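You operate a simulated robot arm through the tools that you are given. There is no shell and no other tool. Be economical: measure what you need, move in short steps, check, and stop when the job is done.

The job below is to be done with a simulated robot arm. You get a single attempt, and the scene is never put back.

Task
Add 100 ml of blue dye to the pot and prime the line at medium.
Fine: bottle put back; black knob to that shade, then run the orange sample valve a few seconds and shut it.
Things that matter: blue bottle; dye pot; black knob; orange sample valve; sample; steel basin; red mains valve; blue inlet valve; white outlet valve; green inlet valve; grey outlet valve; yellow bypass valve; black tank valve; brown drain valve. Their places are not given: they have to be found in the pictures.

Only the result counts: the job must be done as asked and must still hold three seconds after the hand-in. Knocking over, shifting, dropping, spilling or breaking anything else fails it.

Robot
A 7-joint arm with a two-finger parallel gripper, fixed in place. Base frame: the origin is at the foot of the arm, x ahead of it, y to its left, z up. Lengths are in m, angles in degrees, forces in N, time in s.
Its first joint turns from -66.0 to 66.0 degrees. Payload 1.57 kg.
The tool frame sits at the grasp point between the pads (the TCP): z along the fingers, y along the line on which they close. The tips reach 0.03 m beyond it. Largest opening 0.11 m; finger width 0.024, thickness 0.012; the body of the gripper, 0.048 by 0.112 m, starts 0.078 m behind the TCP.
Orientation is that of the tool frame in the base frame, as a unit quaternion [w, x, y, z]. With the fingers straight down and closing along the base's y, the tool's x points along the base's -x, its y along +y and its z along -z.

Tools
- The arm moves only by the tool move_arm. Its argument "commands" is a list of rows, each an object of numbers (a shift or turn left out is 0, a gripper value left out holds the last): "fingers": the closure in counts, from 0 (fully open) to 255 (shut); "dx", "dy", "dz": the shift along the tool's x, y, z in units of 250 mm (1.0 is 250 mm); "ax", "ay", "az": the turn, a rotation vector about the tool's x, y, z in units of 180 degrees (1.0 is 180 degrees). In form: [{"fingers": .., "dx": .., "dy": .., "dz": .., "ax": .., "ay": .., "az": ..}, ...]. A call has 1 to 12 rows; each row is the pose to reach, as a shift and turn from the pose commanded when the call began, along the tool's axes at that moment. A call with a number of a shift or a turn outside -1 to 1 is refused whole. Each row takes 0.2 s and may step no farther than 0.05 m and 8.6 degrees from the row before; otherwise, or with a gripper value out of range, the whole call is refused. Where a pose cannot be reached the arm comes as near as it can. A force on the tool above 40 N (or 10 N above the force at the start of the call, whichever is more), or a blocked arm, ends the call early, and 0.2 s more pass. The fingers move at their own pace (about 0.108 m/s each) and stop on an object; they squeeze with about 33 N. The grip force told is the motor's: it shows also when the fingers shut on nothing. Time passes only in rows, and 0.2 s behind the last, so rows that repeat a pose let the fingers close. It gives the time, the measured TCP pose, the force on the tool (base axes), the opening and the grip force at its end, in the units of the frame above (readings bear some noise).
- Cameras (640 x 400 px; columns grow to the right, rows downward): "scene" is fixed at [0.1051, -0.3954, 1.3676]; the picture's right is [1.00, 0.08, 0.00], its down [0.07, -0.88, -0.48] and it looks along [-0.04, 0.47, -0.88] (base axes); focal length 214 px, centre (320, 200). "wrist" rides on the gripper at [-0.036, 0, -0.08] in the tool frame; the picture's right is [0.00, -1.00, 0.00], its down [0.97, 0.00, -0.24] and it looks along [0.24, 0.00, 0.97] (tool axes); focal length 218 px, centre (320, 200).
- get_image(camera): a new picture of that camera. No time passes.
- point_at(camera, pixels): for up to 12 pixels [column, row] of the newest picture of that camera ("zoom" is the newest enlarged one), the place [x, y, z] in the base frame of the surface seen there, good to about 0.003 m. No time passes.
- inspect(camera, box): a new picture of the part [left, top, right, bottom] of that camera's present view, enlarged. No time passes.
- hand_in(): hands the job in; it is judged then, once.

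Go step by step. Measure first, check grasps and placings, and put right what went wrong. The budget is 80 turns and 38 pictures, counting those below and the enlarged ones. Unless the task says otherwise, let go and move clear before handing in, and close with one line.

The tools are called after "Emit:" as name(argument=value, ...) on one line, values as JSON. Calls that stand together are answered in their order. move_arm: Moves the arm, as the interface text tells. Its arguments: {"type":"object","properties":{"commands":{"type":"array","items":{"type":"object","properties":{"fingers":{"type":"number"},"dx":{"type":"number"},"dy":{"type":"number"},"dz":{"type":"number"},"ax":{"type":"number"},"ay":{"type":"number"},"az":{"type":"number"}}}}},"required":["commands"]} The other tools are called the same way: get_image (camera) takes a picture; point_at (camera, pixels) gives the place of the surface under pixels of a picture; inspect (camera, box) takes an enlarged picture of a part of a camera's view; hand_in () hands the job in.

At the start:

```text
clock: 0.0
tool_pos: [0.3806, -0.0198, 1.2352]
orientation: [0.0, 0.0, 1.0, 0.0]
wrist_force: [0.3, -0.7, -0.2]
width: 0.1098
grip_force: 0.0
```

scene: 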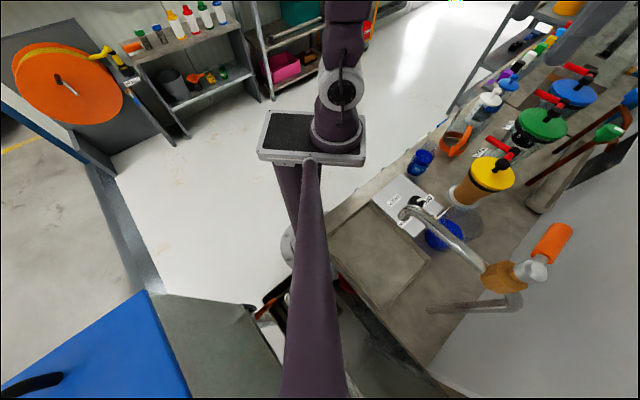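
wrist: 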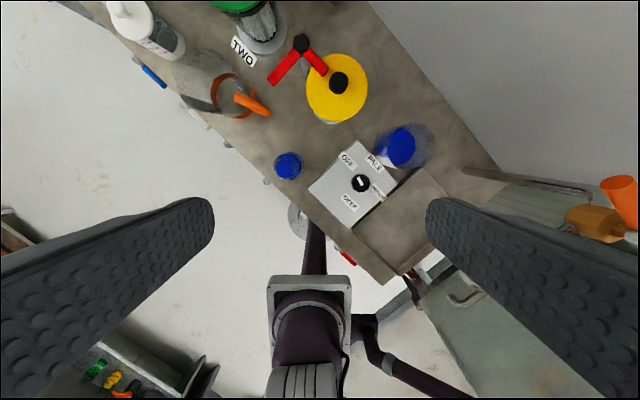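

The scene shows a bench at right with a grey box with a knob (~410,205), a blue item at (420,160), another at (440,235), and orange valve at (550,240). I'll enlarge these views.

Emit:
inspect(camera="scene", box=[360, 130, 580, 330])

Emit:
inspect(camera="wrist", box=[250, 100, 480, 260])

Emit:
inspect(camera="scene", box=[430, 40, 640, 200])

```text
2.00 times, centred on (470, 230) of scene
```

zoom: 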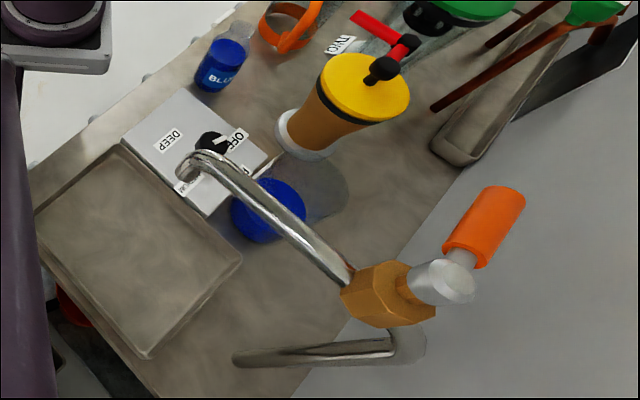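

```text
2.50 times, centred on (365, 180) of wrist
```

zoom: 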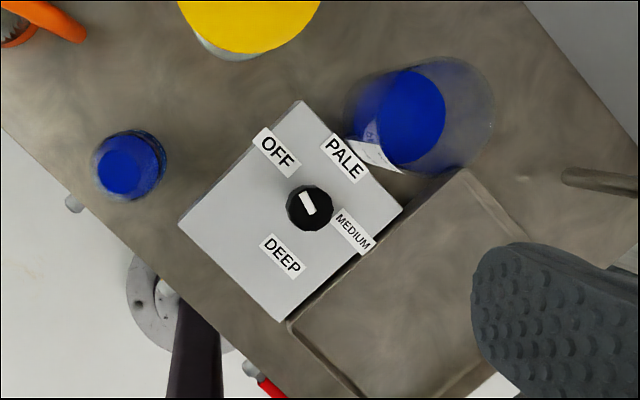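

```text
2.50 times, centred on (535, 120) of scene
```

zoom: 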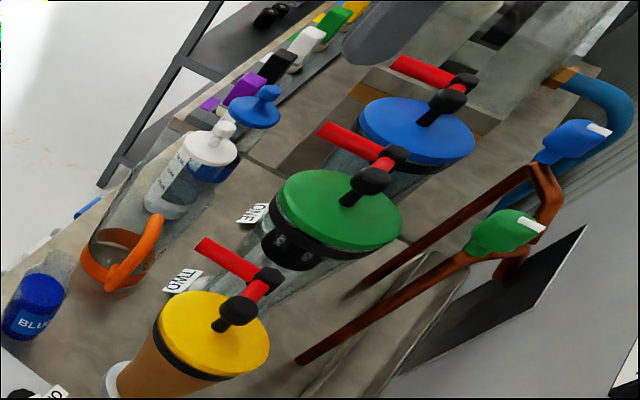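

The labelled BLUE bottle stands at (420,160) and the knob has OFF/PALE/MEDIUM/DEEP marks; the other blue thing at (440,235) is unclear. I'll measure the places.

Emit:
point_at(camera="scene", pixels=[[420, 160], [424, 153], [440, 235], [455, 228], [411, 201], [405, 212], [440, 232], [502, 278], [550, 242], [530, 270], [380, 250], [470, 310]])

Emit:
point_at(camera="wrist", pixels=[[288, 165], [361, 183], [347, 160], [375, 163], [377, 192], [350, 201], [397, 148], [420, 150], [405, 170], [360, 145], [620, 190], [320, 195]])

```text
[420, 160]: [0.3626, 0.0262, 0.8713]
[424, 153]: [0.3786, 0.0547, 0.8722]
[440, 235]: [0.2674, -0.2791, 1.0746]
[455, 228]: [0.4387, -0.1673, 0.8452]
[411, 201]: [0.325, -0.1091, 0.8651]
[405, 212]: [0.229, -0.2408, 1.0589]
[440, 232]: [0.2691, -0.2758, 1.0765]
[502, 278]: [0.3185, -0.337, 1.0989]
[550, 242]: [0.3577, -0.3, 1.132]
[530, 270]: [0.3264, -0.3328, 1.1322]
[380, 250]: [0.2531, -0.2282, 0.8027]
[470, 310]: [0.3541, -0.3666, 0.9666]
```

```text
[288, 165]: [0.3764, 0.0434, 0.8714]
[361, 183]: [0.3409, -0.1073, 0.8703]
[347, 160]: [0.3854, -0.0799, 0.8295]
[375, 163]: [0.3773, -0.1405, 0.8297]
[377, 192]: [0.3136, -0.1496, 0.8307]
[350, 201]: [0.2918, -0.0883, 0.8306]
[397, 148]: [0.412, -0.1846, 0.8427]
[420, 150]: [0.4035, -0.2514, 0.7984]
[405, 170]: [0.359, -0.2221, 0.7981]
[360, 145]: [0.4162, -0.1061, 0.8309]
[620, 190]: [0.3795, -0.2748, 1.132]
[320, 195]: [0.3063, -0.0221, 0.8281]
```

The bench is at z≈0.80, bottle top ≈0.87 at (0.37,0.045), knob at (0.341,-0.107) and the spout end near (0.229,-0.241,1.06). I'll move lower to view the bottle and the blue jar at (400,148) closer.

Emit:
point_at(camera="wrist", pixels=[[338, 83], [302, 44], [325, 100], [245, 100], [230, 85], [640, 210]])

Emit:
move_arm(commands=[{"dx": -0.05, "dy": -0.06, "dz": 0.12}, {"dx": -0.1, "dy": -0.12, "dz": 0.24}, {"dx": -0.12, "dy": -0.16, "dz": 0.32}])

Emit:
get_image(camera="wrist")

```text
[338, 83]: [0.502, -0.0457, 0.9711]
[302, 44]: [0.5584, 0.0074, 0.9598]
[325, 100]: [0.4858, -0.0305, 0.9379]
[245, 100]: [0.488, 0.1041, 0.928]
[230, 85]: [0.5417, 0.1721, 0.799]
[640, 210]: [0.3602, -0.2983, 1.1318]
```

```text
clock: 0.8
tool_pos: [0.41, -0.0599, 1.1536]
orientation: [0.001, 0.0, 1.0, 0.001]
wrist_force: [0.4, -0.7, -0.8]
width: 0.11
grip_force: 0.1
```

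```text
32 pictures are left
```

wrist: 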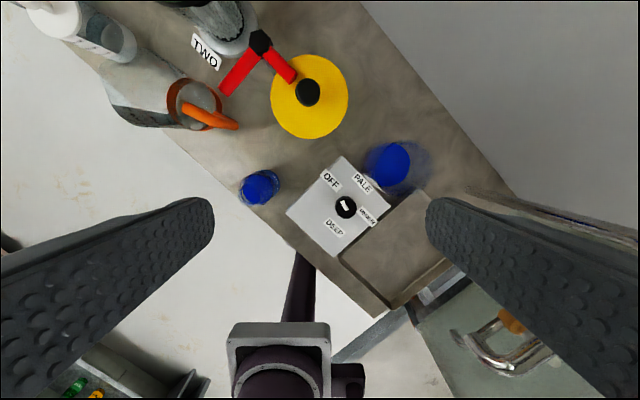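

Emit:
inspect(camera="wrist", box=[350, 120, 446, 210])

Emit:
inspect(camera="wrist", box=[220, 150, 300, 220])

Emit:
inspect(camera="scene", box=[380, 140, 490, 260])

```text
4.44 times, centred on (398, 165) of wrist
```

zoom: 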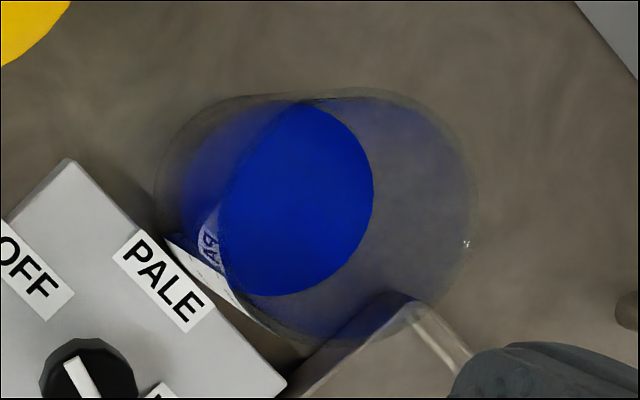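

```text
5.71 times, centred on (260, 185) of wrist
```

zoom: 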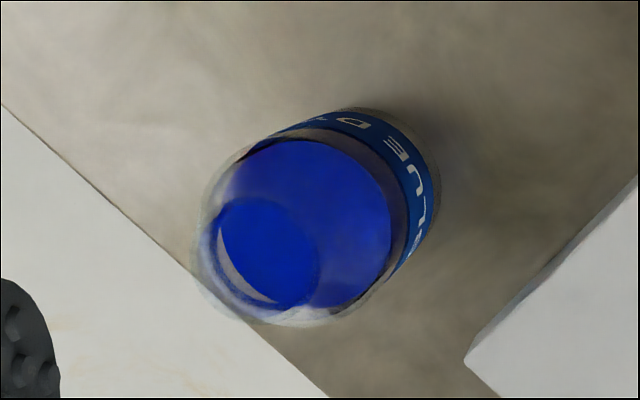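

```text
3.33 times, centred on (435, 200) of scene
```

zoom: 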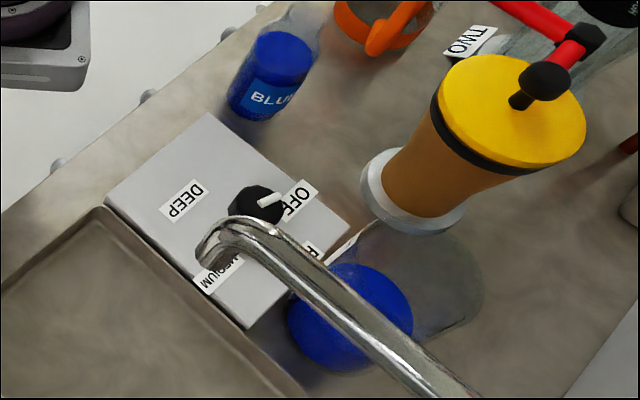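

The jar beside the box (398,165) is an open glass with blue liquid—likely the dye pot; the bottle has a narrow neck to lower-left of its body. I'll tilt the camera for a side view, and measure the arm's mount.

Emit:
point_at(camera="wrist", pixels=[[240, 335], [325, 335], [300, 270], [250, 197], [265, 180], [385, 160], [345, 207], [400, 265], [355, 240], [440, 265]])

Emit:
move_arm(commands=[{"dx": 0.15, "dz": 0.0, "ay": -0.045}, {"dx": 0.3, "dz": 0.05, "ay": -0.09}, {"dx": 0.45, "dz": 0.1, "ay": -0.135}, {"dx": 0.5, "dz": 0.15, "ay": -0.18}, {"dx": 0.55, "dz": 0.2, "ay": -0.225}, {"dx": 0.55, "dz": 0.2, "ay": -0.27}])

Emit:
get_image(camera="wrist")

```text
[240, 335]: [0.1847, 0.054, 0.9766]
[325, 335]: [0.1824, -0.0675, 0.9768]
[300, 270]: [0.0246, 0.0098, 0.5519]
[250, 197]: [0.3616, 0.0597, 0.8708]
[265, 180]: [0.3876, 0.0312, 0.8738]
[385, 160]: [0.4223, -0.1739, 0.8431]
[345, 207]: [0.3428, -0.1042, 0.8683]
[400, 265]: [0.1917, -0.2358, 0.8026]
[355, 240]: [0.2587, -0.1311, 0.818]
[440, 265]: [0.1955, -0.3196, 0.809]
```

```text
clock: 2.2
tool_pos: [0.2502, -0.0796, 1.1393]
orientation: [0.372, 0.004, 0.928, 0.009]
wrist_force: [-0.4, 0.3, 0.4]
width: 0.1099
grip_force: 0.1
out of reach, approached as far as the arm can: row 5, 6
```

```text
28 pictures are left
```

wrist: 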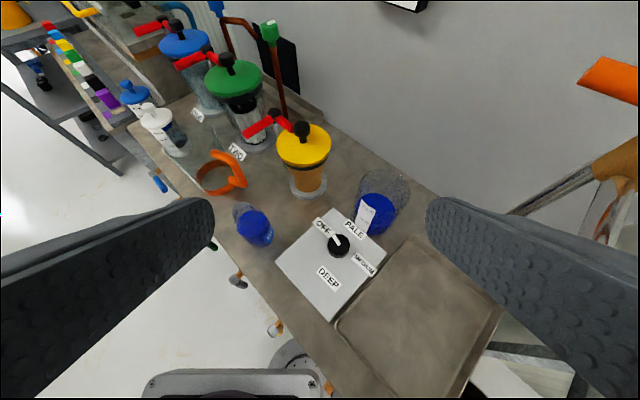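

Emit:
inspect(camera="wrist", box=[340, 150, 430, 240])

Emit:
inspect(camera="wrist", box=[215, 185, 295, 255])

Emit:
inspect(camera="wrist", box=[130, 0, 350, 200])

```text
4.44 times, centred on (385, 195) of wrist
```

zoom: 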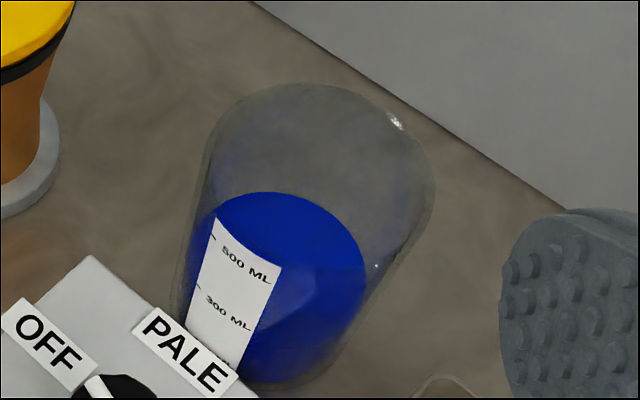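

```text
5.71 times, centred on (255, 220) of wrist
```

zoom: 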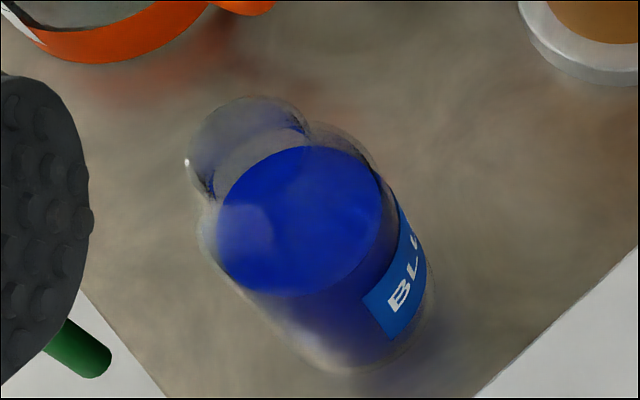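

```text
2.00 times, centred on (240, 100) of wrist
```

zoom: 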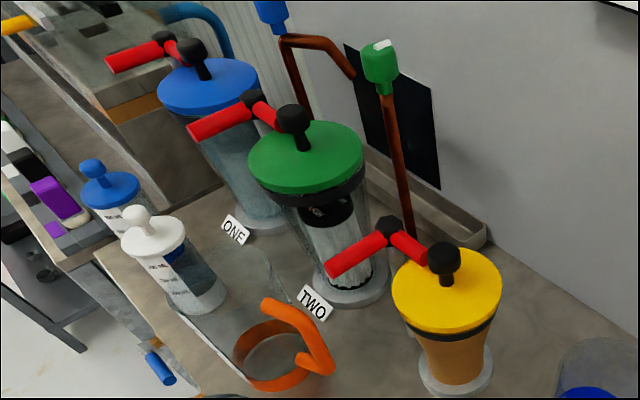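

The pot has a 300/500 ML scale with the level just under the 500 mark region; the bottle is open and nearly full. I'll measure the scale and look at the bench front edge and the tap.

Emit:
inspect(camera="wrist", box=[345, 180, 405, 240])

Emit:
point_at(camera="zoom", pixels=[[120, 120], [100, 220], [200, 160], [150, 230], [230, 100], [200, 320], [300, 250]])

Emit:
inspect(camera="wrist", box=[200, 230, 360, 400])

Emit:
inspect(camera="wrist", box=[500, 40, 640, 240])

```text
6.67 times, centred on (375, 210) of wrist
```

zoom: 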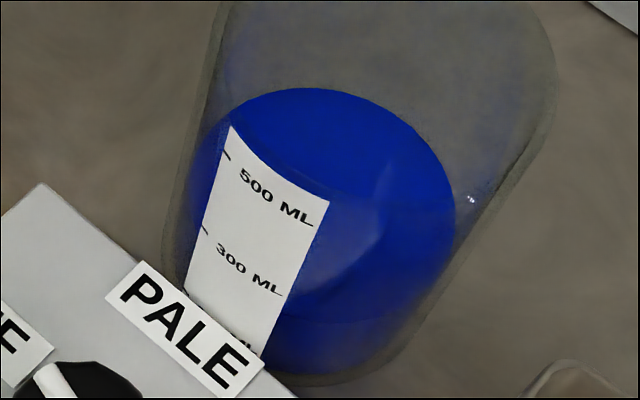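

```text
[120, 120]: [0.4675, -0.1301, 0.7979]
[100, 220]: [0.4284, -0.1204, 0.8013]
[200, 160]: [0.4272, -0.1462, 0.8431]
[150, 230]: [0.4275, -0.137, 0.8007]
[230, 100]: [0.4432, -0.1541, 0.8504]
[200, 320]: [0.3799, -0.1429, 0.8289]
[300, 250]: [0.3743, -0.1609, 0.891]
```

```text
2.35 times, centred on (280, 315) of wrist
```

zoom: 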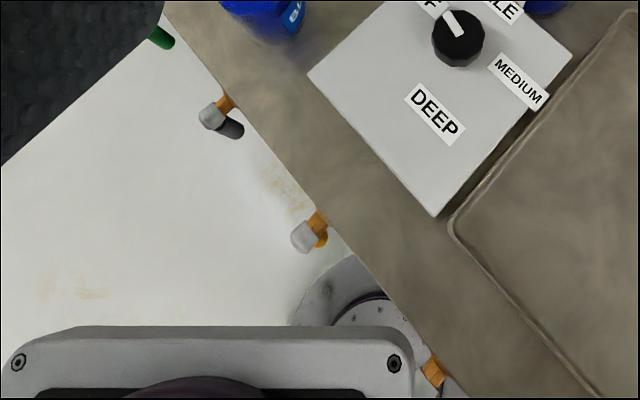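

```text
2.00 times, centred on (570, 140) of wrist
```

zoom: 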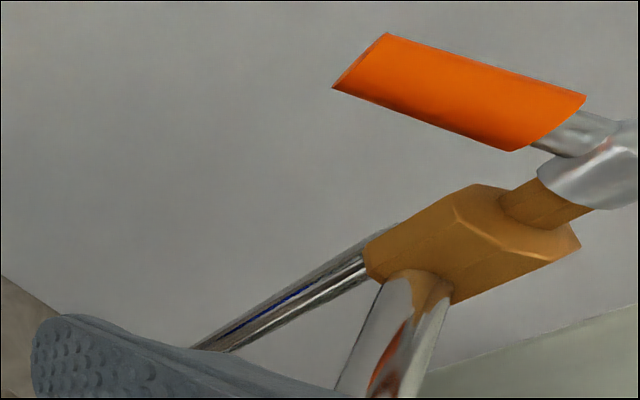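

The scale shows 100/300/500 ML marks; level z≈0.843 reads as about 200 ml, so target about the 300 mark (≈2 cm rise). I'll test how far the arm can tilt near the bottle, keeping clear above it.

Emit:
move_arm(commands=[{"dx": 0.006, "dy": 0.12, "dz": 0.094}, {"dx": 0.012, "dy": 0.24, "dz": 0.188}, {"dx": 0.018, "dy": 0.36, "dz": 0.282}, {"dx": 0.018, "dy": 0.36, "dz": 0.282}])

```text
clock: 3.2
tool_pos: [0.3003, -0.0143, 1.1458]
orientation: [0.371, 0.004, 0.929, 0.009]
wrist_force: [0.4, 0.4, 0.1]
width: 0.1096
grip_force: 0.1
out of reach, approached as far as the arm can: row 1, 2, 3, 4
```

Lower pitched poses toward +x are out of reach near the bottle. I'll go back to tool-down and instead yaw 90° so the tool can lean sideways (pointing to −y) at the bottle.

Emit:
move_arm(commands=[{"dx": -0.03, "dy": 0.07, "dz": 0.04, "ay": 0.04}, {"dx": -0.06, "dy": 0.15, "dz": 0.08, "ay": 0.08}, {"dx": -0.09, "dy": 0.23, "dz": 0.13, "ay": 0.12}, {"dx": -0.12, "dy": 0.31, "dz": 0.18, "ay": 0.16}, {"dx": -0.15, "dy": 0.39, "dz": 0.22, "ay": 0.2}, {"dx": -0.19, "dy": 0.46, "dz": 0.264, "ay": 0.243}])

Emit:
move_arm(commands=[{"az": 0.045}, {"az": 0.09}, {"az": 0.135}, {"az": 0.18}, {"az": 0.225}, {"az": 0.27}, {"az": 0.315}, {"az": 0.36}, {"az": 0.405}, {"az": 0.45}, {"az": 0.5}])

```text
clock: 4.6
tool_pos: [0.3675, 0.0932, 1.1332]
orientation: [0.008, -0.004, 1.0, 0.009]
wrist_force: [-0.3, 0.2, 0.5]
width: 0.1101
grip_force: 0.1
out of reach, approached as far as the arm can: row 6
```

```text
refused: row 11 steps farther than a row can; nothing moved
```

The arm is back to tool-down at (0.368,0.093,1.133). The yaw call stepped too far in its last row, so I'll redo it with finer steps.

Emit:
move_arm(commands=[{"az": 0.042}, {"az": 0.084}, {"az": 0.126}, {"az": 0.168}, {"az": 0.21}, {"az": 0.252}, {"az": 0.294}, {"az": 0.336}, {"az": 0.378}, {"az": 0.42}, {"az": 0.462}, {"az": 0.5}])

```text
clock: 7.2
tool_pos: [0.3667, 0.0924, 1.1328]
orientation: [-0.008, 0.707, 0.707, 0.006]
wrist_force: [0.2, 0.1, 0.4]
width: 0.1101
grip_force: 0.1
```

Yaw works; now I'll tilt the tool to point toward −y, holding the TCP, and see how far it reaches.

Emit:
move_arm(commands=[{"ay": -0.042}, {"ay": -0.084}, {"ay": -0.126}, {"ay": -0.168}, {"ay": -0.21}, {"ay": -0.252}, {"ay": -0.294}, {"ay": -0.336}, {"ay": -0.378}, {"ay": -0.42}, {"ay": -0.462}, {"ay": -0.5}])

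```text
clock: 9.8
tool_pos: [0.3662, 0.0918, 1.1326]
orientation: [0.496, 0.503, 0.507, -0.495]
wrist_force: [0.4, -0.3, 0.1]
width: 0.1099
grip_force: 0.0
```

The horizontal pose holds: tool x down, z toward −y. I'll take a picture from here to check the way.

Emit:
get_image(camera="wrist")

Emit:
get_image(camera="scene")

```text
21 pictures are left
```

wrist: 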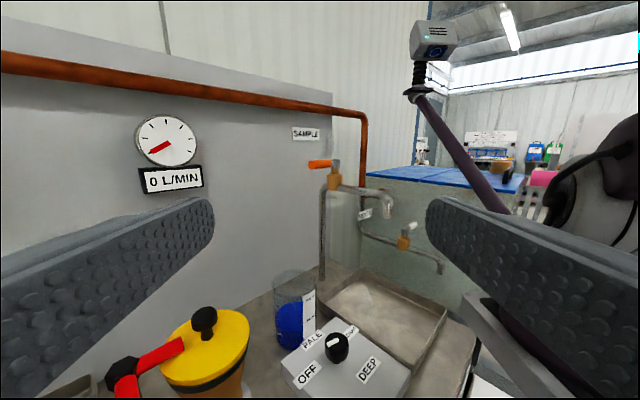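

```text
20 pictures are left
```

scene: 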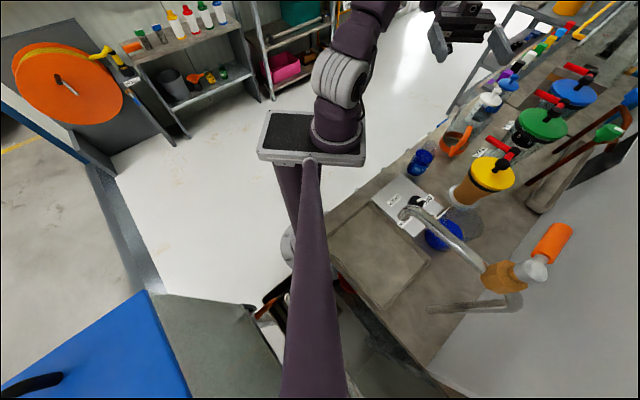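

Very clear view: SAMPLE-labelled tap with the orange lever, a "0 L/MIN" gauge, and the pot with its scale. I'll zoom on pot and tap.

Emit:
inspect(camera="wrist", box=[262, 255, 362, 355])

Emit:
point_at(camera="zoom", pixels=[[200, 200], [220, 260], [330, 170], [340, 230], [300, 110], [250, 120], [320, 290]])

Emit:
inspect(camera="wrist", box=[285, 120, 455, 290])

Emit:
point_at(camera="wrist", pixels=[[320, 163], [312, 164], [330, 163], [336, 168], [335, 183], [389, 210], [322, 260], [168, 140], [337, 347], [333, 345], [360, 190], [340, 338]])

```text
4.00 times, centred on (312, 305) of wrist
```

zoom: 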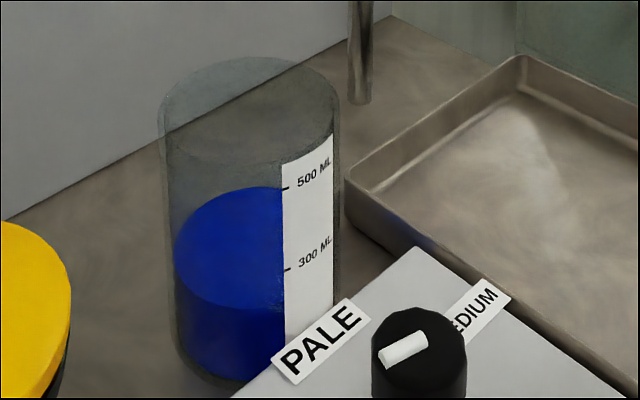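

```text
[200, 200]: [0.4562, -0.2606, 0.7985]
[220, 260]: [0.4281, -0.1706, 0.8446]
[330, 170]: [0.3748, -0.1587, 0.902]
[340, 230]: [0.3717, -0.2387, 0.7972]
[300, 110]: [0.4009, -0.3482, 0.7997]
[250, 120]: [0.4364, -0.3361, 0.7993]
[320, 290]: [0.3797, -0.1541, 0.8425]
```

```text
2.35 times, centred on (370, 205) of wrist
```

zoom: 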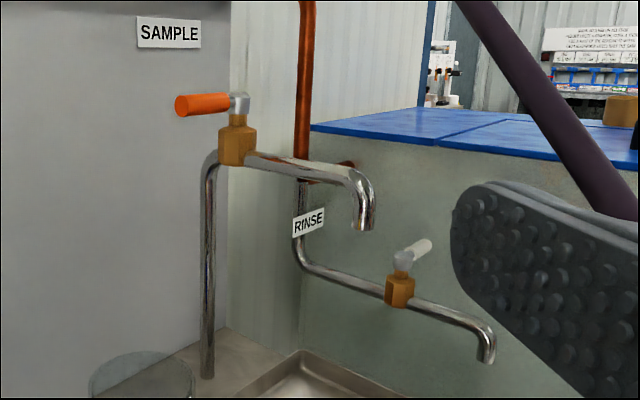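

```text
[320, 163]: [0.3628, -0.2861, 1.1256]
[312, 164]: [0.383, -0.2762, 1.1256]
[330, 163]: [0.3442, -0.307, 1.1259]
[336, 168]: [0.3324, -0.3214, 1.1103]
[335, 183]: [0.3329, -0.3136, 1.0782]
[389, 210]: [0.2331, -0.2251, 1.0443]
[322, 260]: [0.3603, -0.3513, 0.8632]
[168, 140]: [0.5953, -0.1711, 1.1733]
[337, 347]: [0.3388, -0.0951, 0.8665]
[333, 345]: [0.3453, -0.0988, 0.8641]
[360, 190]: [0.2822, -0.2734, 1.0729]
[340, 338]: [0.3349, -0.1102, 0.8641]
```

The level reads ≈200 ml against the ticks, so the target is the 300 tick; knob points at OFF, MEDIUM is about 156° clockwise seen from above. I'll back off, yaw 20° away from the jug and descend part way beside the bottle.

Emit:
move_arm(commands=[{"dz": -0.09, "dy": -0.05, "ax": -0.04}, {"dz": -0.18, "dy": -0.104, "ax": -0.08}, {"dz": -0.18, "dy": -0.104, "dx": 0.13, "ax": -0.111}, {"dz": -0.18, "dy": -0.104, "dx": 0.3, "ax": -0.111}, {"dz": -0.18, "dy": -0.104, "dx": 0.48, "ax": -0.111}, {"dz": -0.18, "dy": -0.104, "dx": 0.66, "ax": -0.111}])

Emit:
get_image(camera="wrist")

```text
clock: 11.2
tool_pos: [0.401, 0.1607, 0.9891]
orientation: [0.572, 0.409, 0.585, -0.404]
wrist_force: [0.6, -0.5, 0.0]
width: 0.11
grip_force: 0.1
out of reach, approached as far as the arm can: row 3, 4, 5, 6
```

```text
17 pictures are left
```

wrist: 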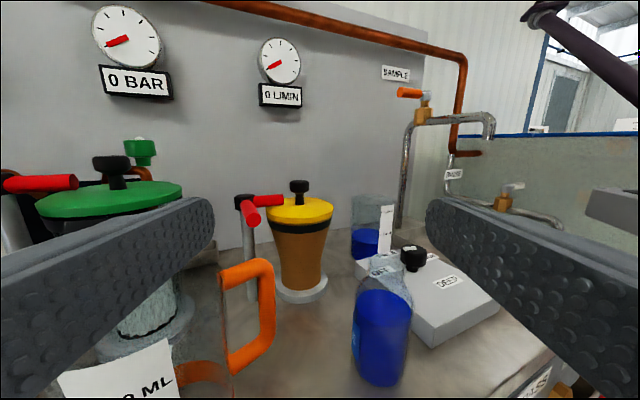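

The gripper stands at (0.401,0.161,0.989), with the jug handle near the left finger; yaw 20° is at the reach limit. I'll measure the bottle and the jug handle.

Emit:
point_at(camera="wrist", pixels=[[381, 350], [365, 330], [405, 330], [383, 295], [265, 300], [235, 280], [245, 355], [385, 262], [413, 258], [175, 350], [408, 300], [356, 310]])

Emit:
inspect(camera="wrist", box=[320, 240, 440, 400])

```text
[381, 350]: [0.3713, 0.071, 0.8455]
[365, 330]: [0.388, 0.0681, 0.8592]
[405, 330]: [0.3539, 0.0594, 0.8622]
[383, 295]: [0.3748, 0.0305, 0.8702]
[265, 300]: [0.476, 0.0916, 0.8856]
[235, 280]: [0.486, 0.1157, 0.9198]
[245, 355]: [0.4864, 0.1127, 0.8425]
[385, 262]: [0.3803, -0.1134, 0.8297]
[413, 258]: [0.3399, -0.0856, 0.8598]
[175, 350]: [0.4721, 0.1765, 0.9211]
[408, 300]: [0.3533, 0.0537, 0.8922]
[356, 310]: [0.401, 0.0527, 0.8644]
```

```text
2.50 times, centred on (380, 320) of wrist
```

zoom: 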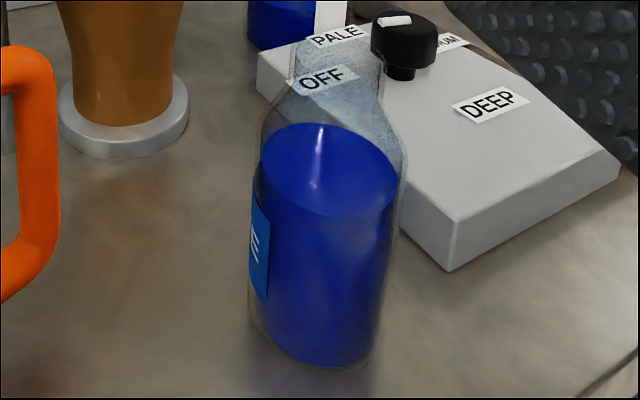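

Bottle axis ≈(0.375,0.044), radius ≈0.026; jug starts at x≈0.47. I'll yaw back to pointing along −y, narrow the opening and centre at x=0.375.

Emit:
move_arm(commands=[{"fingers": 60, "dy": -0.04, "ax": 0.037}, {"dy": -0.08, "ax": 0.074}, {"dy": -0.112, "ax": 0.111}, {"dy": -0.112, "ax": 0.111}])

```text
clock: 12.2
tool_pos: [0.3721, 0.1514, 0.9918]
orientation: [0.495, 0.503, 0.506, -0.496]
wrist_force: [0.3, 0.2, -0.2]
width: 0.0843
grip_force: 0.0
```

Pose is good at (0.372,0.151,0.992). Descend to z≈0.85.

Emit:
move_arm(commands=[{"dx": 0.14, "dy": 0.012}, {"dx": 0.28, "dy": 0.012}, {"dx": 0.42, "dy": 0.012}, {"dx": 0.56, "dy": 0.012}, {"dx": 0.56, "dy": 0.012}])

Emit:
get_image(camera="wrist")

```text
clock: 13.4
tool_pos: [0.3753, 0.1534, 0.8509]
orientation: [0.495, 0.503, 0.506, -0.496]
wrist_force: [0.6, 1.0, -0.4]
width: 0.0844
grip_force: 0.0
```

```text
15 pictures are left
```

wrist: 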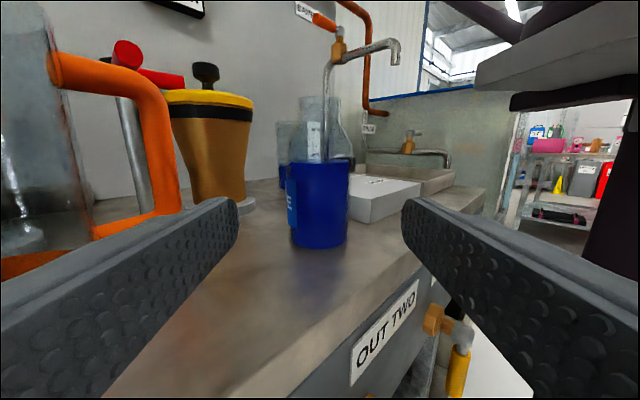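

The bottle is centred between the fingers (col 320). Advance 0.109 m and close.

Emit:
move_arm(commands=[{"dz": 0.11}, {"dz": 0.22}, {"dz": 0.33}, {"dz": 0.435}, {"dz": 0.435}, {"dz": 0.435, "fingers": 255}, {"dz": 0.435}, {"dz": 0.435}, {"dz": 0.435}])

```text
clock: 15.4
tool_pos: [0.3755, 0.046, 0.848]
orientation: [0.494, 0.504, 0.506, -0.495]
wrist_force: [-1.2, -1.7, 2.4]
width: 0.0547
grip_force: 33.1
```

Gripped at width 0.0547 (33 N). Lift straight up 0.14 m slowly.

Emit:
move_arm(commands=[{"dx": -0.05}, {"dx": -0.12}, {"dx": -0.2}, {"dx": -0.28}, {"dx": -0.36}, {"dx": -0.44}, {"dx": -0.52}, {"dx": -0.57}, {"dx": -0.57}])

```text
clock: 17.4
tool_pos: [0.3766, 0.0421, 0.9915]
orientation: [0.495, 0.503, 0.506, -0.496]
wrist_force: [-0.6, -0.5, -2.6]
width: 0.0546
grip_force: 32.7
```

Lifted cleanly (about 2.6 N load). Carry over to beside the pot at (0.35,−0.18).

Emit:
move_arm(commands=[{"dz": 0.06, "dy": -0.01}, {"dz": 0.15, "dy": -0.02}, {"dz": 0.25, "dy": -0.03}, {"dz": 0.35, "dy": -0.045}, {"dz": 0.45, "dy": -0.06}, {"dz": 0.55, "dy": -0.07}, {"dz": 0.65, "dy": -0.08}, {"dz": 0.75, "dy": -0.09}, {"dz": 0.83, "dy": -0.1}, {"dz": 0.888, "dy": -0.106}, {"dz": 0.888, "dy": -0.106}, {"dz": 0.888, "dy": -0.106}])

Emit:
get_image(camera="scene")

```text
clock: 20.0
tool_pos: [0.3507, -0.1801, 0.9867]
orientation: [0.494, 0.504, 0.505, -0.497]
wrist_force: [-0.6, -0.7, -0.8]
width: 0.0549
grip_force: 33.0
```

```text
14 pictures are left
```

scene: 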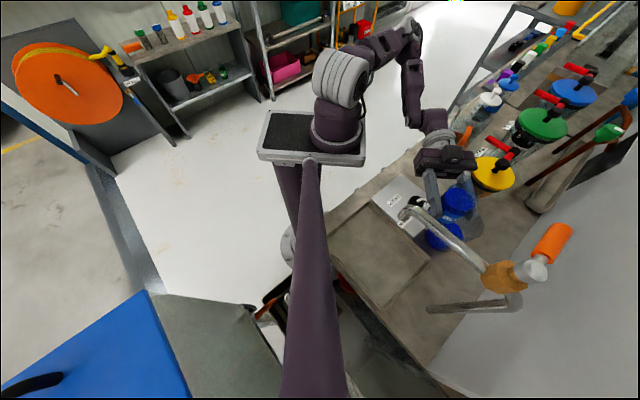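

Bottle is beside the pot, upright. Begin to roll the mouth toward +x over the pot, to 45°, lowering 1.5 cm.

Emit:
move_arm(commands=[{"az": -0.04}, {"az": -0.08}, {"az": -0.12}, {"az": -0.16, "dx": 0.02}, {"az": -0.2, "dx": 0.04}, {"az": -0.24, "dx": 0.06}, {"az": -0.25, "dx": 0.06}])

Emit:
inspect(camera="scene", box=[390, 140, 510, 260])

```text
clock: 21.6
tool_pos: [0.3503, -0.1791, 0.9726]
orientation: [0.266, 0.272, 0.66, -0.648]
wrist_force: [-0.6, -0.1, -1.5]
width: 0.0549
grip_force: 33.0
```

```text
3.33 times, centred on (450, 200) of scene
```

zoom: 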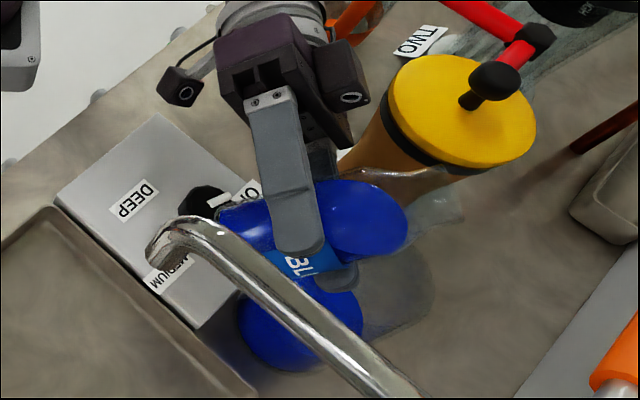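

At 45° the mouth points over the pot, nothing poured yet. Geometry says pouring begins about 70° and ~100 ml is out near 90°, so I go to 80°, hold, and read the level.

Emit:
move_arm(commands=[{"az": -0.035}, {"az": -0.07}, {"az": -0.1}, {"az": -0.13}, {"az": -0.15}, {"az": -0.165}, {"az": -0.18}, {"az": -0.194}, {"az": -0.194}, {"az": -0.194}, {"az": -0.194}, {"az": -0.194}])

Emit:
inspect(camera="scene", box=[390, 160, 510, 280])

Emit:
point_at(camera="zoom", pixels=[[250, 250], [240, 230], [270, 285], [300, 290], [320, 240], [340, 270]])

```text
clock: 24.2
tool_pos: [0.3503, -0.1799, 0.972]
orientation: [0.061, 0.062, 0.711, -0.698]
wrist_force: [0.6, -0.4, -1.9]
width: 0.055
grip_force: 33.0
```

```text
3.33 times, centred on (450, 220) of scene
```

zoom: 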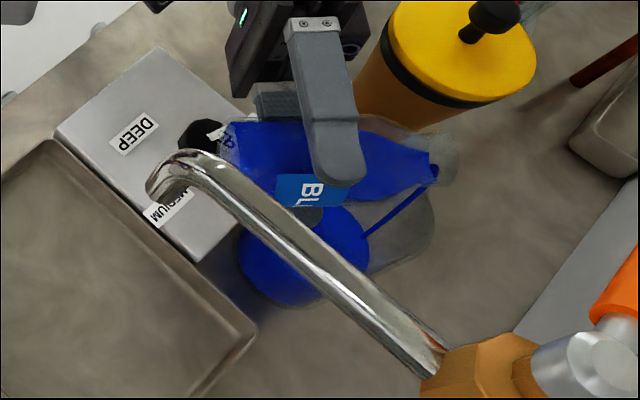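

```text
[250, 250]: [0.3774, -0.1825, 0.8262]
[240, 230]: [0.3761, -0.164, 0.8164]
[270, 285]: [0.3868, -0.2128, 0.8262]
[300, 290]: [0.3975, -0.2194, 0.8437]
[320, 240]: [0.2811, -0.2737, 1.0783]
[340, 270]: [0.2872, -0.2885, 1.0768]
```

A stream runs from the mouth (435,172) into the pot (365,235). I'll hold 1 s and read the surface level, trying the wrist view too.

Emit:
move_arm(commands=[{}, {}, {}, {}])

Emit:
inspect(camera="scene", box=[410, 190, 480, 260])

Emit:
point_at(camera="zoom", pixels=[[300, 200], [330, 170], [360, 150], [400, 180], [430, 220], [410, 200], [350, 200], [250, 300]])

```text
clock: 25.2
tool_pos: [0.3504, -0.1793, 0.9712]
orientation: [0.061, 0.061, 0.711, -0.698]
wrist_force: [0.0, 0.6, -2.5]
width: 0.0546
grip_force: 32.4
```

```text
5.71 times, centred on (445, 225) of scene
```

zoom: 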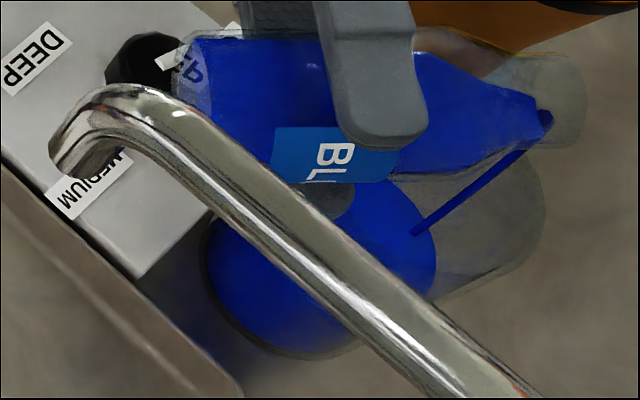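

```text
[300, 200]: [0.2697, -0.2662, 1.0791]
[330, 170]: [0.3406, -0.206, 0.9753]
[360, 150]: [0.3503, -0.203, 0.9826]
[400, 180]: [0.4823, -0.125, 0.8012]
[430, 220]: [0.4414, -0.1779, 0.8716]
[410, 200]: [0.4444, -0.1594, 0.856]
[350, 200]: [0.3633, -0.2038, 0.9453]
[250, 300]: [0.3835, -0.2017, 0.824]
```

Stream lands inside the pot near its +x side; surface reads ≈0.856 (from 0.8446). I'll shift 1 cm toward −x and look with the wrist camera, which should see the scale at its left edge.

Emit:
move_arm(commands=[{"dx": 0.02, "dy": -0.003}, {"dx": 0.039, "dy": -0.007}])

Emit:
get_image(camera="wrist")

```text
clock: 25.8
tool_pos: [0.3402, -0.1793, 0.9719]
orientation: [0.061, 0.06, 0.711, -0.698]
wrist_force: [0.0, 0.5, -1.9]
width: 0.0545
grip_force: 32.9
```

```text
10 pictures are left
```

wrist: 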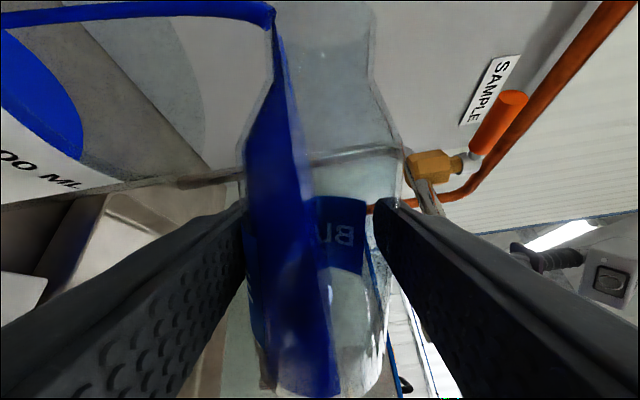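

The wrist view shows the bottle level edge-on (about half left) and the pot at the left. I'll read the pot's liquid height here.

Emit:
point_at(camera="wrist", pixels=[[30, 90], [50, 100], [60, 110], [20, 70], [40, 120], [70, 130], [40, 80], [15, 100], [40, 175], [80, 180], [280, 200], [310, 350]])

```text
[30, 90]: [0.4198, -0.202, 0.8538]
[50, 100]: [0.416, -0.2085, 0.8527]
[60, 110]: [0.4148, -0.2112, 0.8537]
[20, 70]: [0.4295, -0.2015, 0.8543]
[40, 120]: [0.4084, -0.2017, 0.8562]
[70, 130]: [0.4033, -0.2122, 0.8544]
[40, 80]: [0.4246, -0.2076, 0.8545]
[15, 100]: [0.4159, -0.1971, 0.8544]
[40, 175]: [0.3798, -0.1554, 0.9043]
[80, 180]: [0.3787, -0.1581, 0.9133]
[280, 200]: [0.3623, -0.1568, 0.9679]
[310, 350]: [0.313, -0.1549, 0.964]
```

The surface averages z=0.854 → about 54 ml poured (target ≈0.8635). Hold 0.8 s more and re-read.

Emit:
move_arm(commands=[{}, {}, {}])

Emit:
get_image(camera="wrist")

Emit:
point_at(camera="wrist", pixels=[[30, 90], [50, 100], [60, 110], [20, 70], [40, 120], [70, 130], [40, 80], [15, 100], [25, 80], [45, 90], [60, 120], [30, 110]])

```text
clock: 26.6
tool_pos: [0.3401, -0.1805, 0.9722]
orientation: [0.06, 0.061, 0.711, -0.698]
wrist_force: [0.3, -1.1, -0.7]
width: 0.0548
grip_force: 32.8
```

```text
9 pictures are left
```

wrist: 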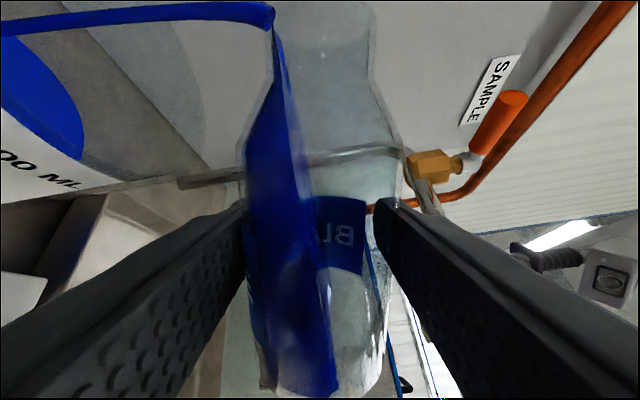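

```text
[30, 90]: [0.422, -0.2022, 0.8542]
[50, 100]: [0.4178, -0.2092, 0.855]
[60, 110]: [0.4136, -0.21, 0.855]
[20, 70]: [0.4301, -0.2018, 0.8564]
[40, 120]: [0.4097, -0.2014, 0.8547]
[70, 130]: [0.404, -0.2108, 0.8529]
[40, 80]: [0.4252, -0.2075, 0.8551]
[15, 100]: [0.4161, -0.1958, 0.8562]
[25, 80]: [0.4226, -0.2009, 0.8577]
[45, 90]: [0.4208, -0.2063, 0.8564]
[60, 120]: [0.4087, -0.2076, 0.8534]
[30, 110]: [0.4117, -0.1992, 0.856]
```

Surface now ≈0.8553 (≈59 ml); it rises slowly, about 6 ml/s. Hold 2.6 s more.

Emit:
move_arm(commands=[{}, {}, {}, {}, {}, {}, {}, {}, {}, {}, {}, {}])

Emit:
get_image(camera="wrist")

Emit:
point_at(camera="wrist", pixels=[[30, 90], [50, 100], [60, 110], [20, 70], [40, 120], [70, 130], [40, 80], [15, 100], [25, 80], [45, 90], [60, 120], [30, 110]])

```text
clock: 29.2
tool_pos: [0.3392, -0.1795, 0.9716]
orientation: [0.062, 0.061, 0.712, -0.697]
wrist_force: [0.6, -0.5, -1.8]
width: 0.0545
grip_force: 33.1
```

```text
8 pictures are left
```

wrist: 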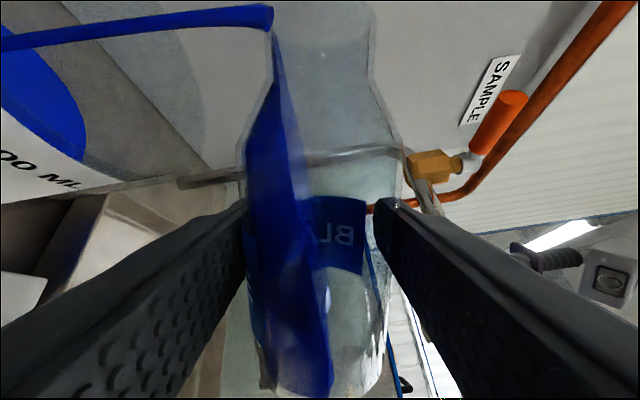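

```text
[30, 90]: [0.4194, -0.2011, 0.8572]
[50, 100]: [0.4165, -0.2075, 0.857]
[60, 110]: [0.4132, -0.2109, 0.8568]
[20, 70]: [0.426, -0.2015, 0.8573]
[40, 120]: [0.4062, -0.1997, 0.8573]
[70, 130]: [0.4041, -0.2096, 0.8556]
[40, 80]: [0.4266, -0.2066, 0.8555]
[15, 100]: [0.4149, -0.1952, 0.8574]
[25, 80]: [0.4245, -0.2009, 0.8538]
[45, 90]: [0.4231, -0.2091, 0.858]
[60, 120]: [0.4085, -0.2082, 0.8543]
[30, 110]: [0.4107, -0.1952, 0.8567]
```

Surface ≈0.8564 (≈62 ml) and nearly settled at this tilt. Tilt 5.5° further and hold 2 s.

Emit:
move_arm(commands=[{"az": -0.015}, {"az": -0.03}, {"az": -0.03}, {"az": -0.03}, {"az": -0.03}, {"az": -0.03}, {"az": -0.03}, {"az": -0.03}, {"az": -0.03}])

Emit:
get_image(camera="wrist")

Emit:
point_at(camera="wrist", pixels=[[30, 90], [50, 100], [60, 110], [20, 70], [40, 110], [70, 120], [40, 80], [15, 90], [25, 80], [45, 90], [60, 120], [30, 100]])

```text
clock: 31.2
tool_pos: [0.3396, -0.1803, 0.971]
orientation: [0.028, 0.028, 0.713, -0.7]
wrist_force: [-0.2, -0.2, -1.7]
width: 0.0545
grip_force: 32.7
```

```text
7 pictures are left
```

wrist: 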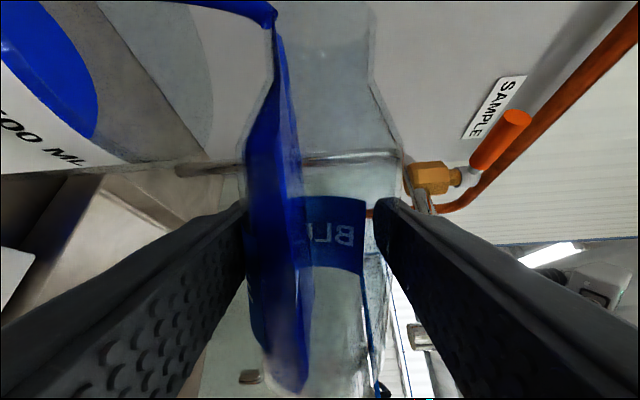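

```text
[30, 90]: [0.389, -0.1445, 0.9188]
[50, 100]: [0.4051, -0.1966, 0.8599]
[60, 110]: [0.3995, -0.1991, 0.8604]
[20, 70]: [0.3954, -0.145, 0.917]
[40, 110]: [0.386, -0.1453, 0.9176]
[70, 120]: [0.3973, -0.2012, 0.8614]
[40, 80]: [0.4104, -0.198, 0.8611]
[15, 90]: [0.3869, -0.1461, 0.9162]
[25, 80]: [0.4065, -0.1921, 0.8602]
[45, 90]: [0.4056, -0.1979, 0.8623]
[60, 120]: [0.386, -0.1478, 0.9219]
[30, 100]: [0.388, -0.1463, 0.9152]
```

Surface ≈0.861 (≈84 ml), still trickling. Hold 1.8 s and re-read.

Emit:
move_arm(commands=[{}, {}, {}, {}, {}, {}, {}, {}])

Emit:
get_image(camera="wrist")

Emit:
point_at(camera="wrist", pixels=[[50, 75], [50, 100], [60, 110], [60, 80], [70, 90], [70, 120], [40, 80], [75, 100], [60, 95], [45, 90], [80, 110], [85, 90]])

```text
clock: 33.0
tool_pos: [0.3402, -0.1799, 0.972]
orientation: [0.028, 0.028, 0.713, -0.7]
wrist_force: [0.1, -0.7, -1.2]
width: 0.0548
grip_force: 32.7
```

```text
6 pictures are left
```

wrist: 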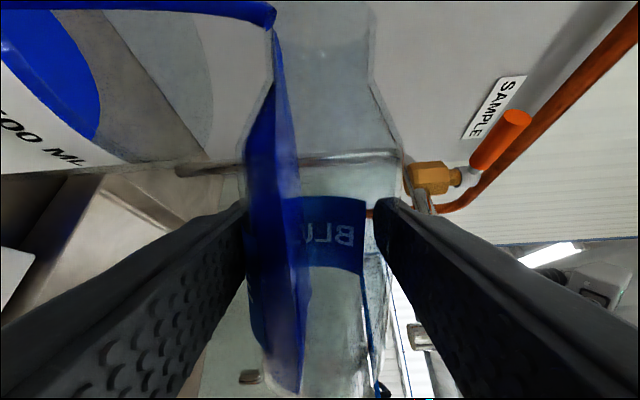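

```text
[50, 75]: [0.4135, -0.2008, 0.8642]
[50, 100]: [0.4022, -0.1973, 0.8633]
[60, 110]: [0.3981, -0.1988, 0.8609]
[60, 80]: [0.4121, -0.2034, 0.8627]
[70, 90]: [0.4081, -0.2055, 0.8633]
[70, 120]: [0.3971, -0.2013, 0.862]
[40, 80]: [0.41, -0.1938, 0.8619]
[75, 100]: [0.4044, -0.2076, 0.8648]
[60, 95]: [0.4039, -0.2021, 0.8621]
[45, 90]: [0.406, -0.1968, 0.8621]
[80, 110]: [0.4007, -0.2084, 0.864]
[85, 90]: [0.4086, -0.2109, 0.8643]
```

Surface ≈0.863 (≈94 ml). A short further hold, then roll back upright.

Emit:
move_arm(commands=[{}, {}, {"az": 0.045}, {"az": 0.09}, {"az": 0.135}, {"az": 0.18}, {"az": 0.225}, {"az": 0.27}, {"az": 0.315}, {"az": 0.36}, {"az": 0.405}, {"az": 0.45}])

```text
clock: 35.6
tool_pos: [0.3435, -0.1795, 0.9717]
orientation: [0.475, 0.487, 0.522, -0.515]
wrist_force: [-0.1, 0.2, -1.5]
width: 0.0546
grip_force: 33.1
```

Upright within 4.5°. Finish the roll and raise a little.

Emit:
move_arm(commands=[{"az": 0.025, "dx": -0.05}, {"az": 0.025, "dx": -0.1}, {"az": 0.025, "dx": -0.1}])

Emit:
get_image(camera="wrist")

Emit:
point_at(camera="wrist", pixels=[[120, 300], [160, 350], [200, 330], [140, 320]])

```text
clock: 36.4
tool_pos: [0.3487, -0.1866, 0.9997]
orientation: [0.494, 0.506, 0.503, -0.497]
wrist_force: [-0.6, 0.2, -1.3]
width: 0.0546
grip_force: 33.0
out of reach, approached as far as the arm can: row 1, 2, 3
```

```text
5 pictures are left
```

wrist: 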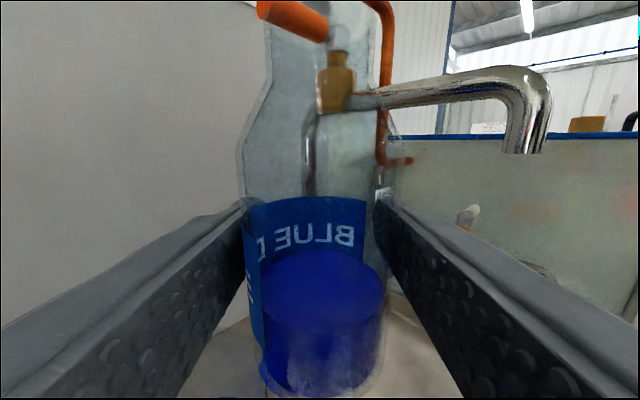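

```text
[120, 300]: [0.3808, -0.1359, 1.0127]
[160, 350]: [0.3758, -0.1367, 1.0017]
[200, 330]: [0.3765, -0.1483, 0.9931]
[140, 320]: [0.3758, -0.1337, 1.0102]
```

Bottle keeps about a third of its dye, upright. Carry it back above its place.

Emit:
move_arm(commands=[{"dz": -0.06, "dy": 0.01}, {"dz": -0.15, "dy": 0.02}, {"dz": -0.25, "dy": 0.03}, {"dz": -0.35, "dy": 0.045}, {"dz": -0.45, "dy": 0.06}, {"dz": -0.55, "dy": 0.07}, {"dz": -0.65, "dy": 0.08}, {"dz": -0.75, "dy": 0.09}, {"dz": -0.85, "dy": 0.1}, {"dz": -0.93, "dy": 0.106}, {"dz": -0.93, "dy": 0.106}])

```text
clock: 38.8
tool_pos: [0.3743, 0.0478, 1.0022]
orientation: [0.496, 0.504, 0.506, -0.495]
wrist_force: [-0.8, 0.7, -1.1]
width: 0.0546
grip_force: 33.0
out of reach, approached as far as the arm can: row 2
```

At (0.374,0.048,1.002). Lower to just above the bench.

Emit:
move_arm(commands=[{"dx": 0.09, "dy": 0.004, "dz": 0.007}, {"dx": 0.18, "dy": 0.004, "dz": 0.007}, {"dx": 0.27, "dy": 0.004, "dz": 0.007}, {"dx": 0.36, "dy": 0.004, "dz": 0.007}, {"dx": 0.45, "dy": 0.004, "dz": 0.007}, {"dx": 0.53, "dy": 0.004, "dz": 0.007}, {"dx": 0.58, "dy": 0.004, "dz": 0.007}, {"dx": 0.6, "dy": 0.004, "dz": 0.007}, {"dx": 0.6, "dy": 0.004, "dz": 0.007}])

```text
clock: 40.8
tool_pos: [0.3759, 0.0476, 0.8529]
orientation: [0.496, 0.504, 0.505, -0.495]
wrist_force: [-0.3, -1.9, -1.1]
width: 0.0546
grip_force: 33.1
```

Not yet touching (force −1.1). Creep down ~5 mm.

Emit:
move_arm(commands=[{"dx": 0.006}, {"dx": 0.01}, {"dx": 0.014}, {"dx": 0.016}])

```text
clock: 41.8
tool_pos: [0.3757, 0.0478, 0.8493]
orientation: [0.497, 0.503, 0.505, -0.495]
wrist_force: [-0.8, 1.5, 5.8]
width: 0.0546
grip_force: 33.0
```

Contact is felt (5.8 N). Release and retreat straight back.

Emit:
move_arm(commands=[{"fingers": 60}, {}, {}, {"dz": -0.08}, {"dz": -0.2}, {"dz": -0.34}, {"dz": -0.48}, {"dz": -0.48, "dx": -0.15}, {"dz": -0.48, "dx": -0.32}, {"dz": -0.48, "dx": -0.5}, {"dz": -0.48, "dx": -0.68}, {"dz": -0.48, "dx": -0.86}])

```text
clock: 44.4
tool_pos: [0.3755, 0.1646, 1.0677]
orientation: [0.495, 0.504, 0.506, -0.495]
wrist_force: [0.5, 0.9, 0.2]
width: 0.0842
grip_force: 0.1
```

Released and clear. One enlarged look covering the bottle, pot and knob.

Emit:
inspect(camera="wrist", box=[240, 215, 400, 375])

Emit:
point_at(camera="zoom", pixels=[[240, 130], [230, 135], [250, 140], [225, 125], [240, 145], [255, 125]])

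```text
2.50 times, centred on (320, 295) of wrist
```

zoom: 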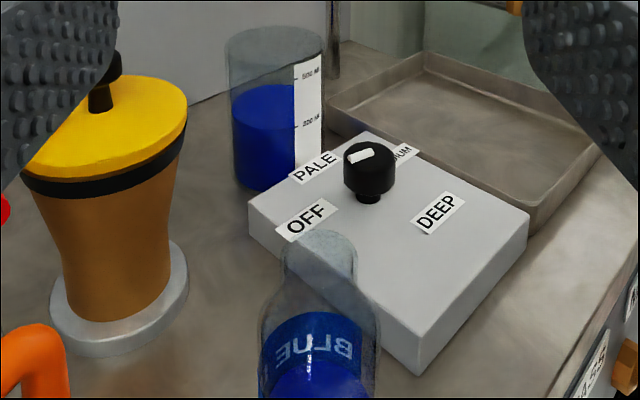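

```text
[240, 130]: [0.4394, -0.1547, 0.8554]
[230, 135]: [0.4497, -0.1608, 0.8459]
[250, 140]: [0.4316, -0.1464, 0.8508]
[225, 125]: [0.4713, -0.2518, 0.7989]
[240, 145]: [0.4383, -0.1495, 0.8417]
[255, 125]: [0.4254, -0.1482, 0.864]
```

The near edge of the dye sits at the 300 tick (zoom 296,127), and the bottle stands back in place. Now untilt to tool-down while moving toward the knob.

Emit:
move_arm(commands=[{"ay": 0.042, "dx": -0.1}, {"ay": 0.084, "dx": -0.2, "dz": 0.06}, {"ay": 0.126, "dx": -0.2, "dz": 0.12}, {"ay": 0.168, "dx": -0.2, "dz": 0.18}, {"ay": 0.21, "dx": -0.2, "dz": 0.24}, {"ay": 0.252, "dx": -0.2, "dz": 0.3}, {"ay": 0.294, "dx": -0.2, "dz": 0.36}, {"ay": 0.336, "dx": -0.2, "dz": 0.42}, {"ay": 0.378, "dx": -0.2, "dz": 0.48}, {"ay": 0.42, "dx": -0.2, "dz": 0.54}, {"ay": 0.462, "dx": -0.2, "dz": 0.6}, {"ay": 0.5, "dx": -0.2, "dz": 0.66}])

```text
clock: 47.0
tool_pos: [0.3762, -0.0009, 1.1134]
orientation: [-0.007, 0.707, 0.707, 0.008]
wrist_force: [0.0, -0.2, 0.0]
width: 0.0843
grip_force: 0.0
```

Tool-down at (0.376,−0.001,1.113). Move above the knob and yaw back so a 156° turn fits.

Emit:
move_arm(commands=[{"az": -0.046, "dx": -0.06, "dy": -0.02}, {"az": -0.092, "dx": -0.12, "dy": -0.04}, {"az": -0.138, "dx": -0.18, "dy": -0.06}, {"az": -0.184, "dx": -0.24, "dy": -0.08, "dz": 0.06}, {"az": -0.23, "dx": -0.3, "dy": -0.1, "dz": 0.12}, {"az": -0.276, "dx": -0.36, "dy": -0.12, "dz": 0.18}, {"az": -0.322, "dx": -0.42, "dy": -0.14, "dz": 0.24}, {"az": -0.375, "dx": -0.42, "dy": -0.14, "dz": 0.24}])

```text
refused: row 8 steps farther than a row can; nothing moved
```

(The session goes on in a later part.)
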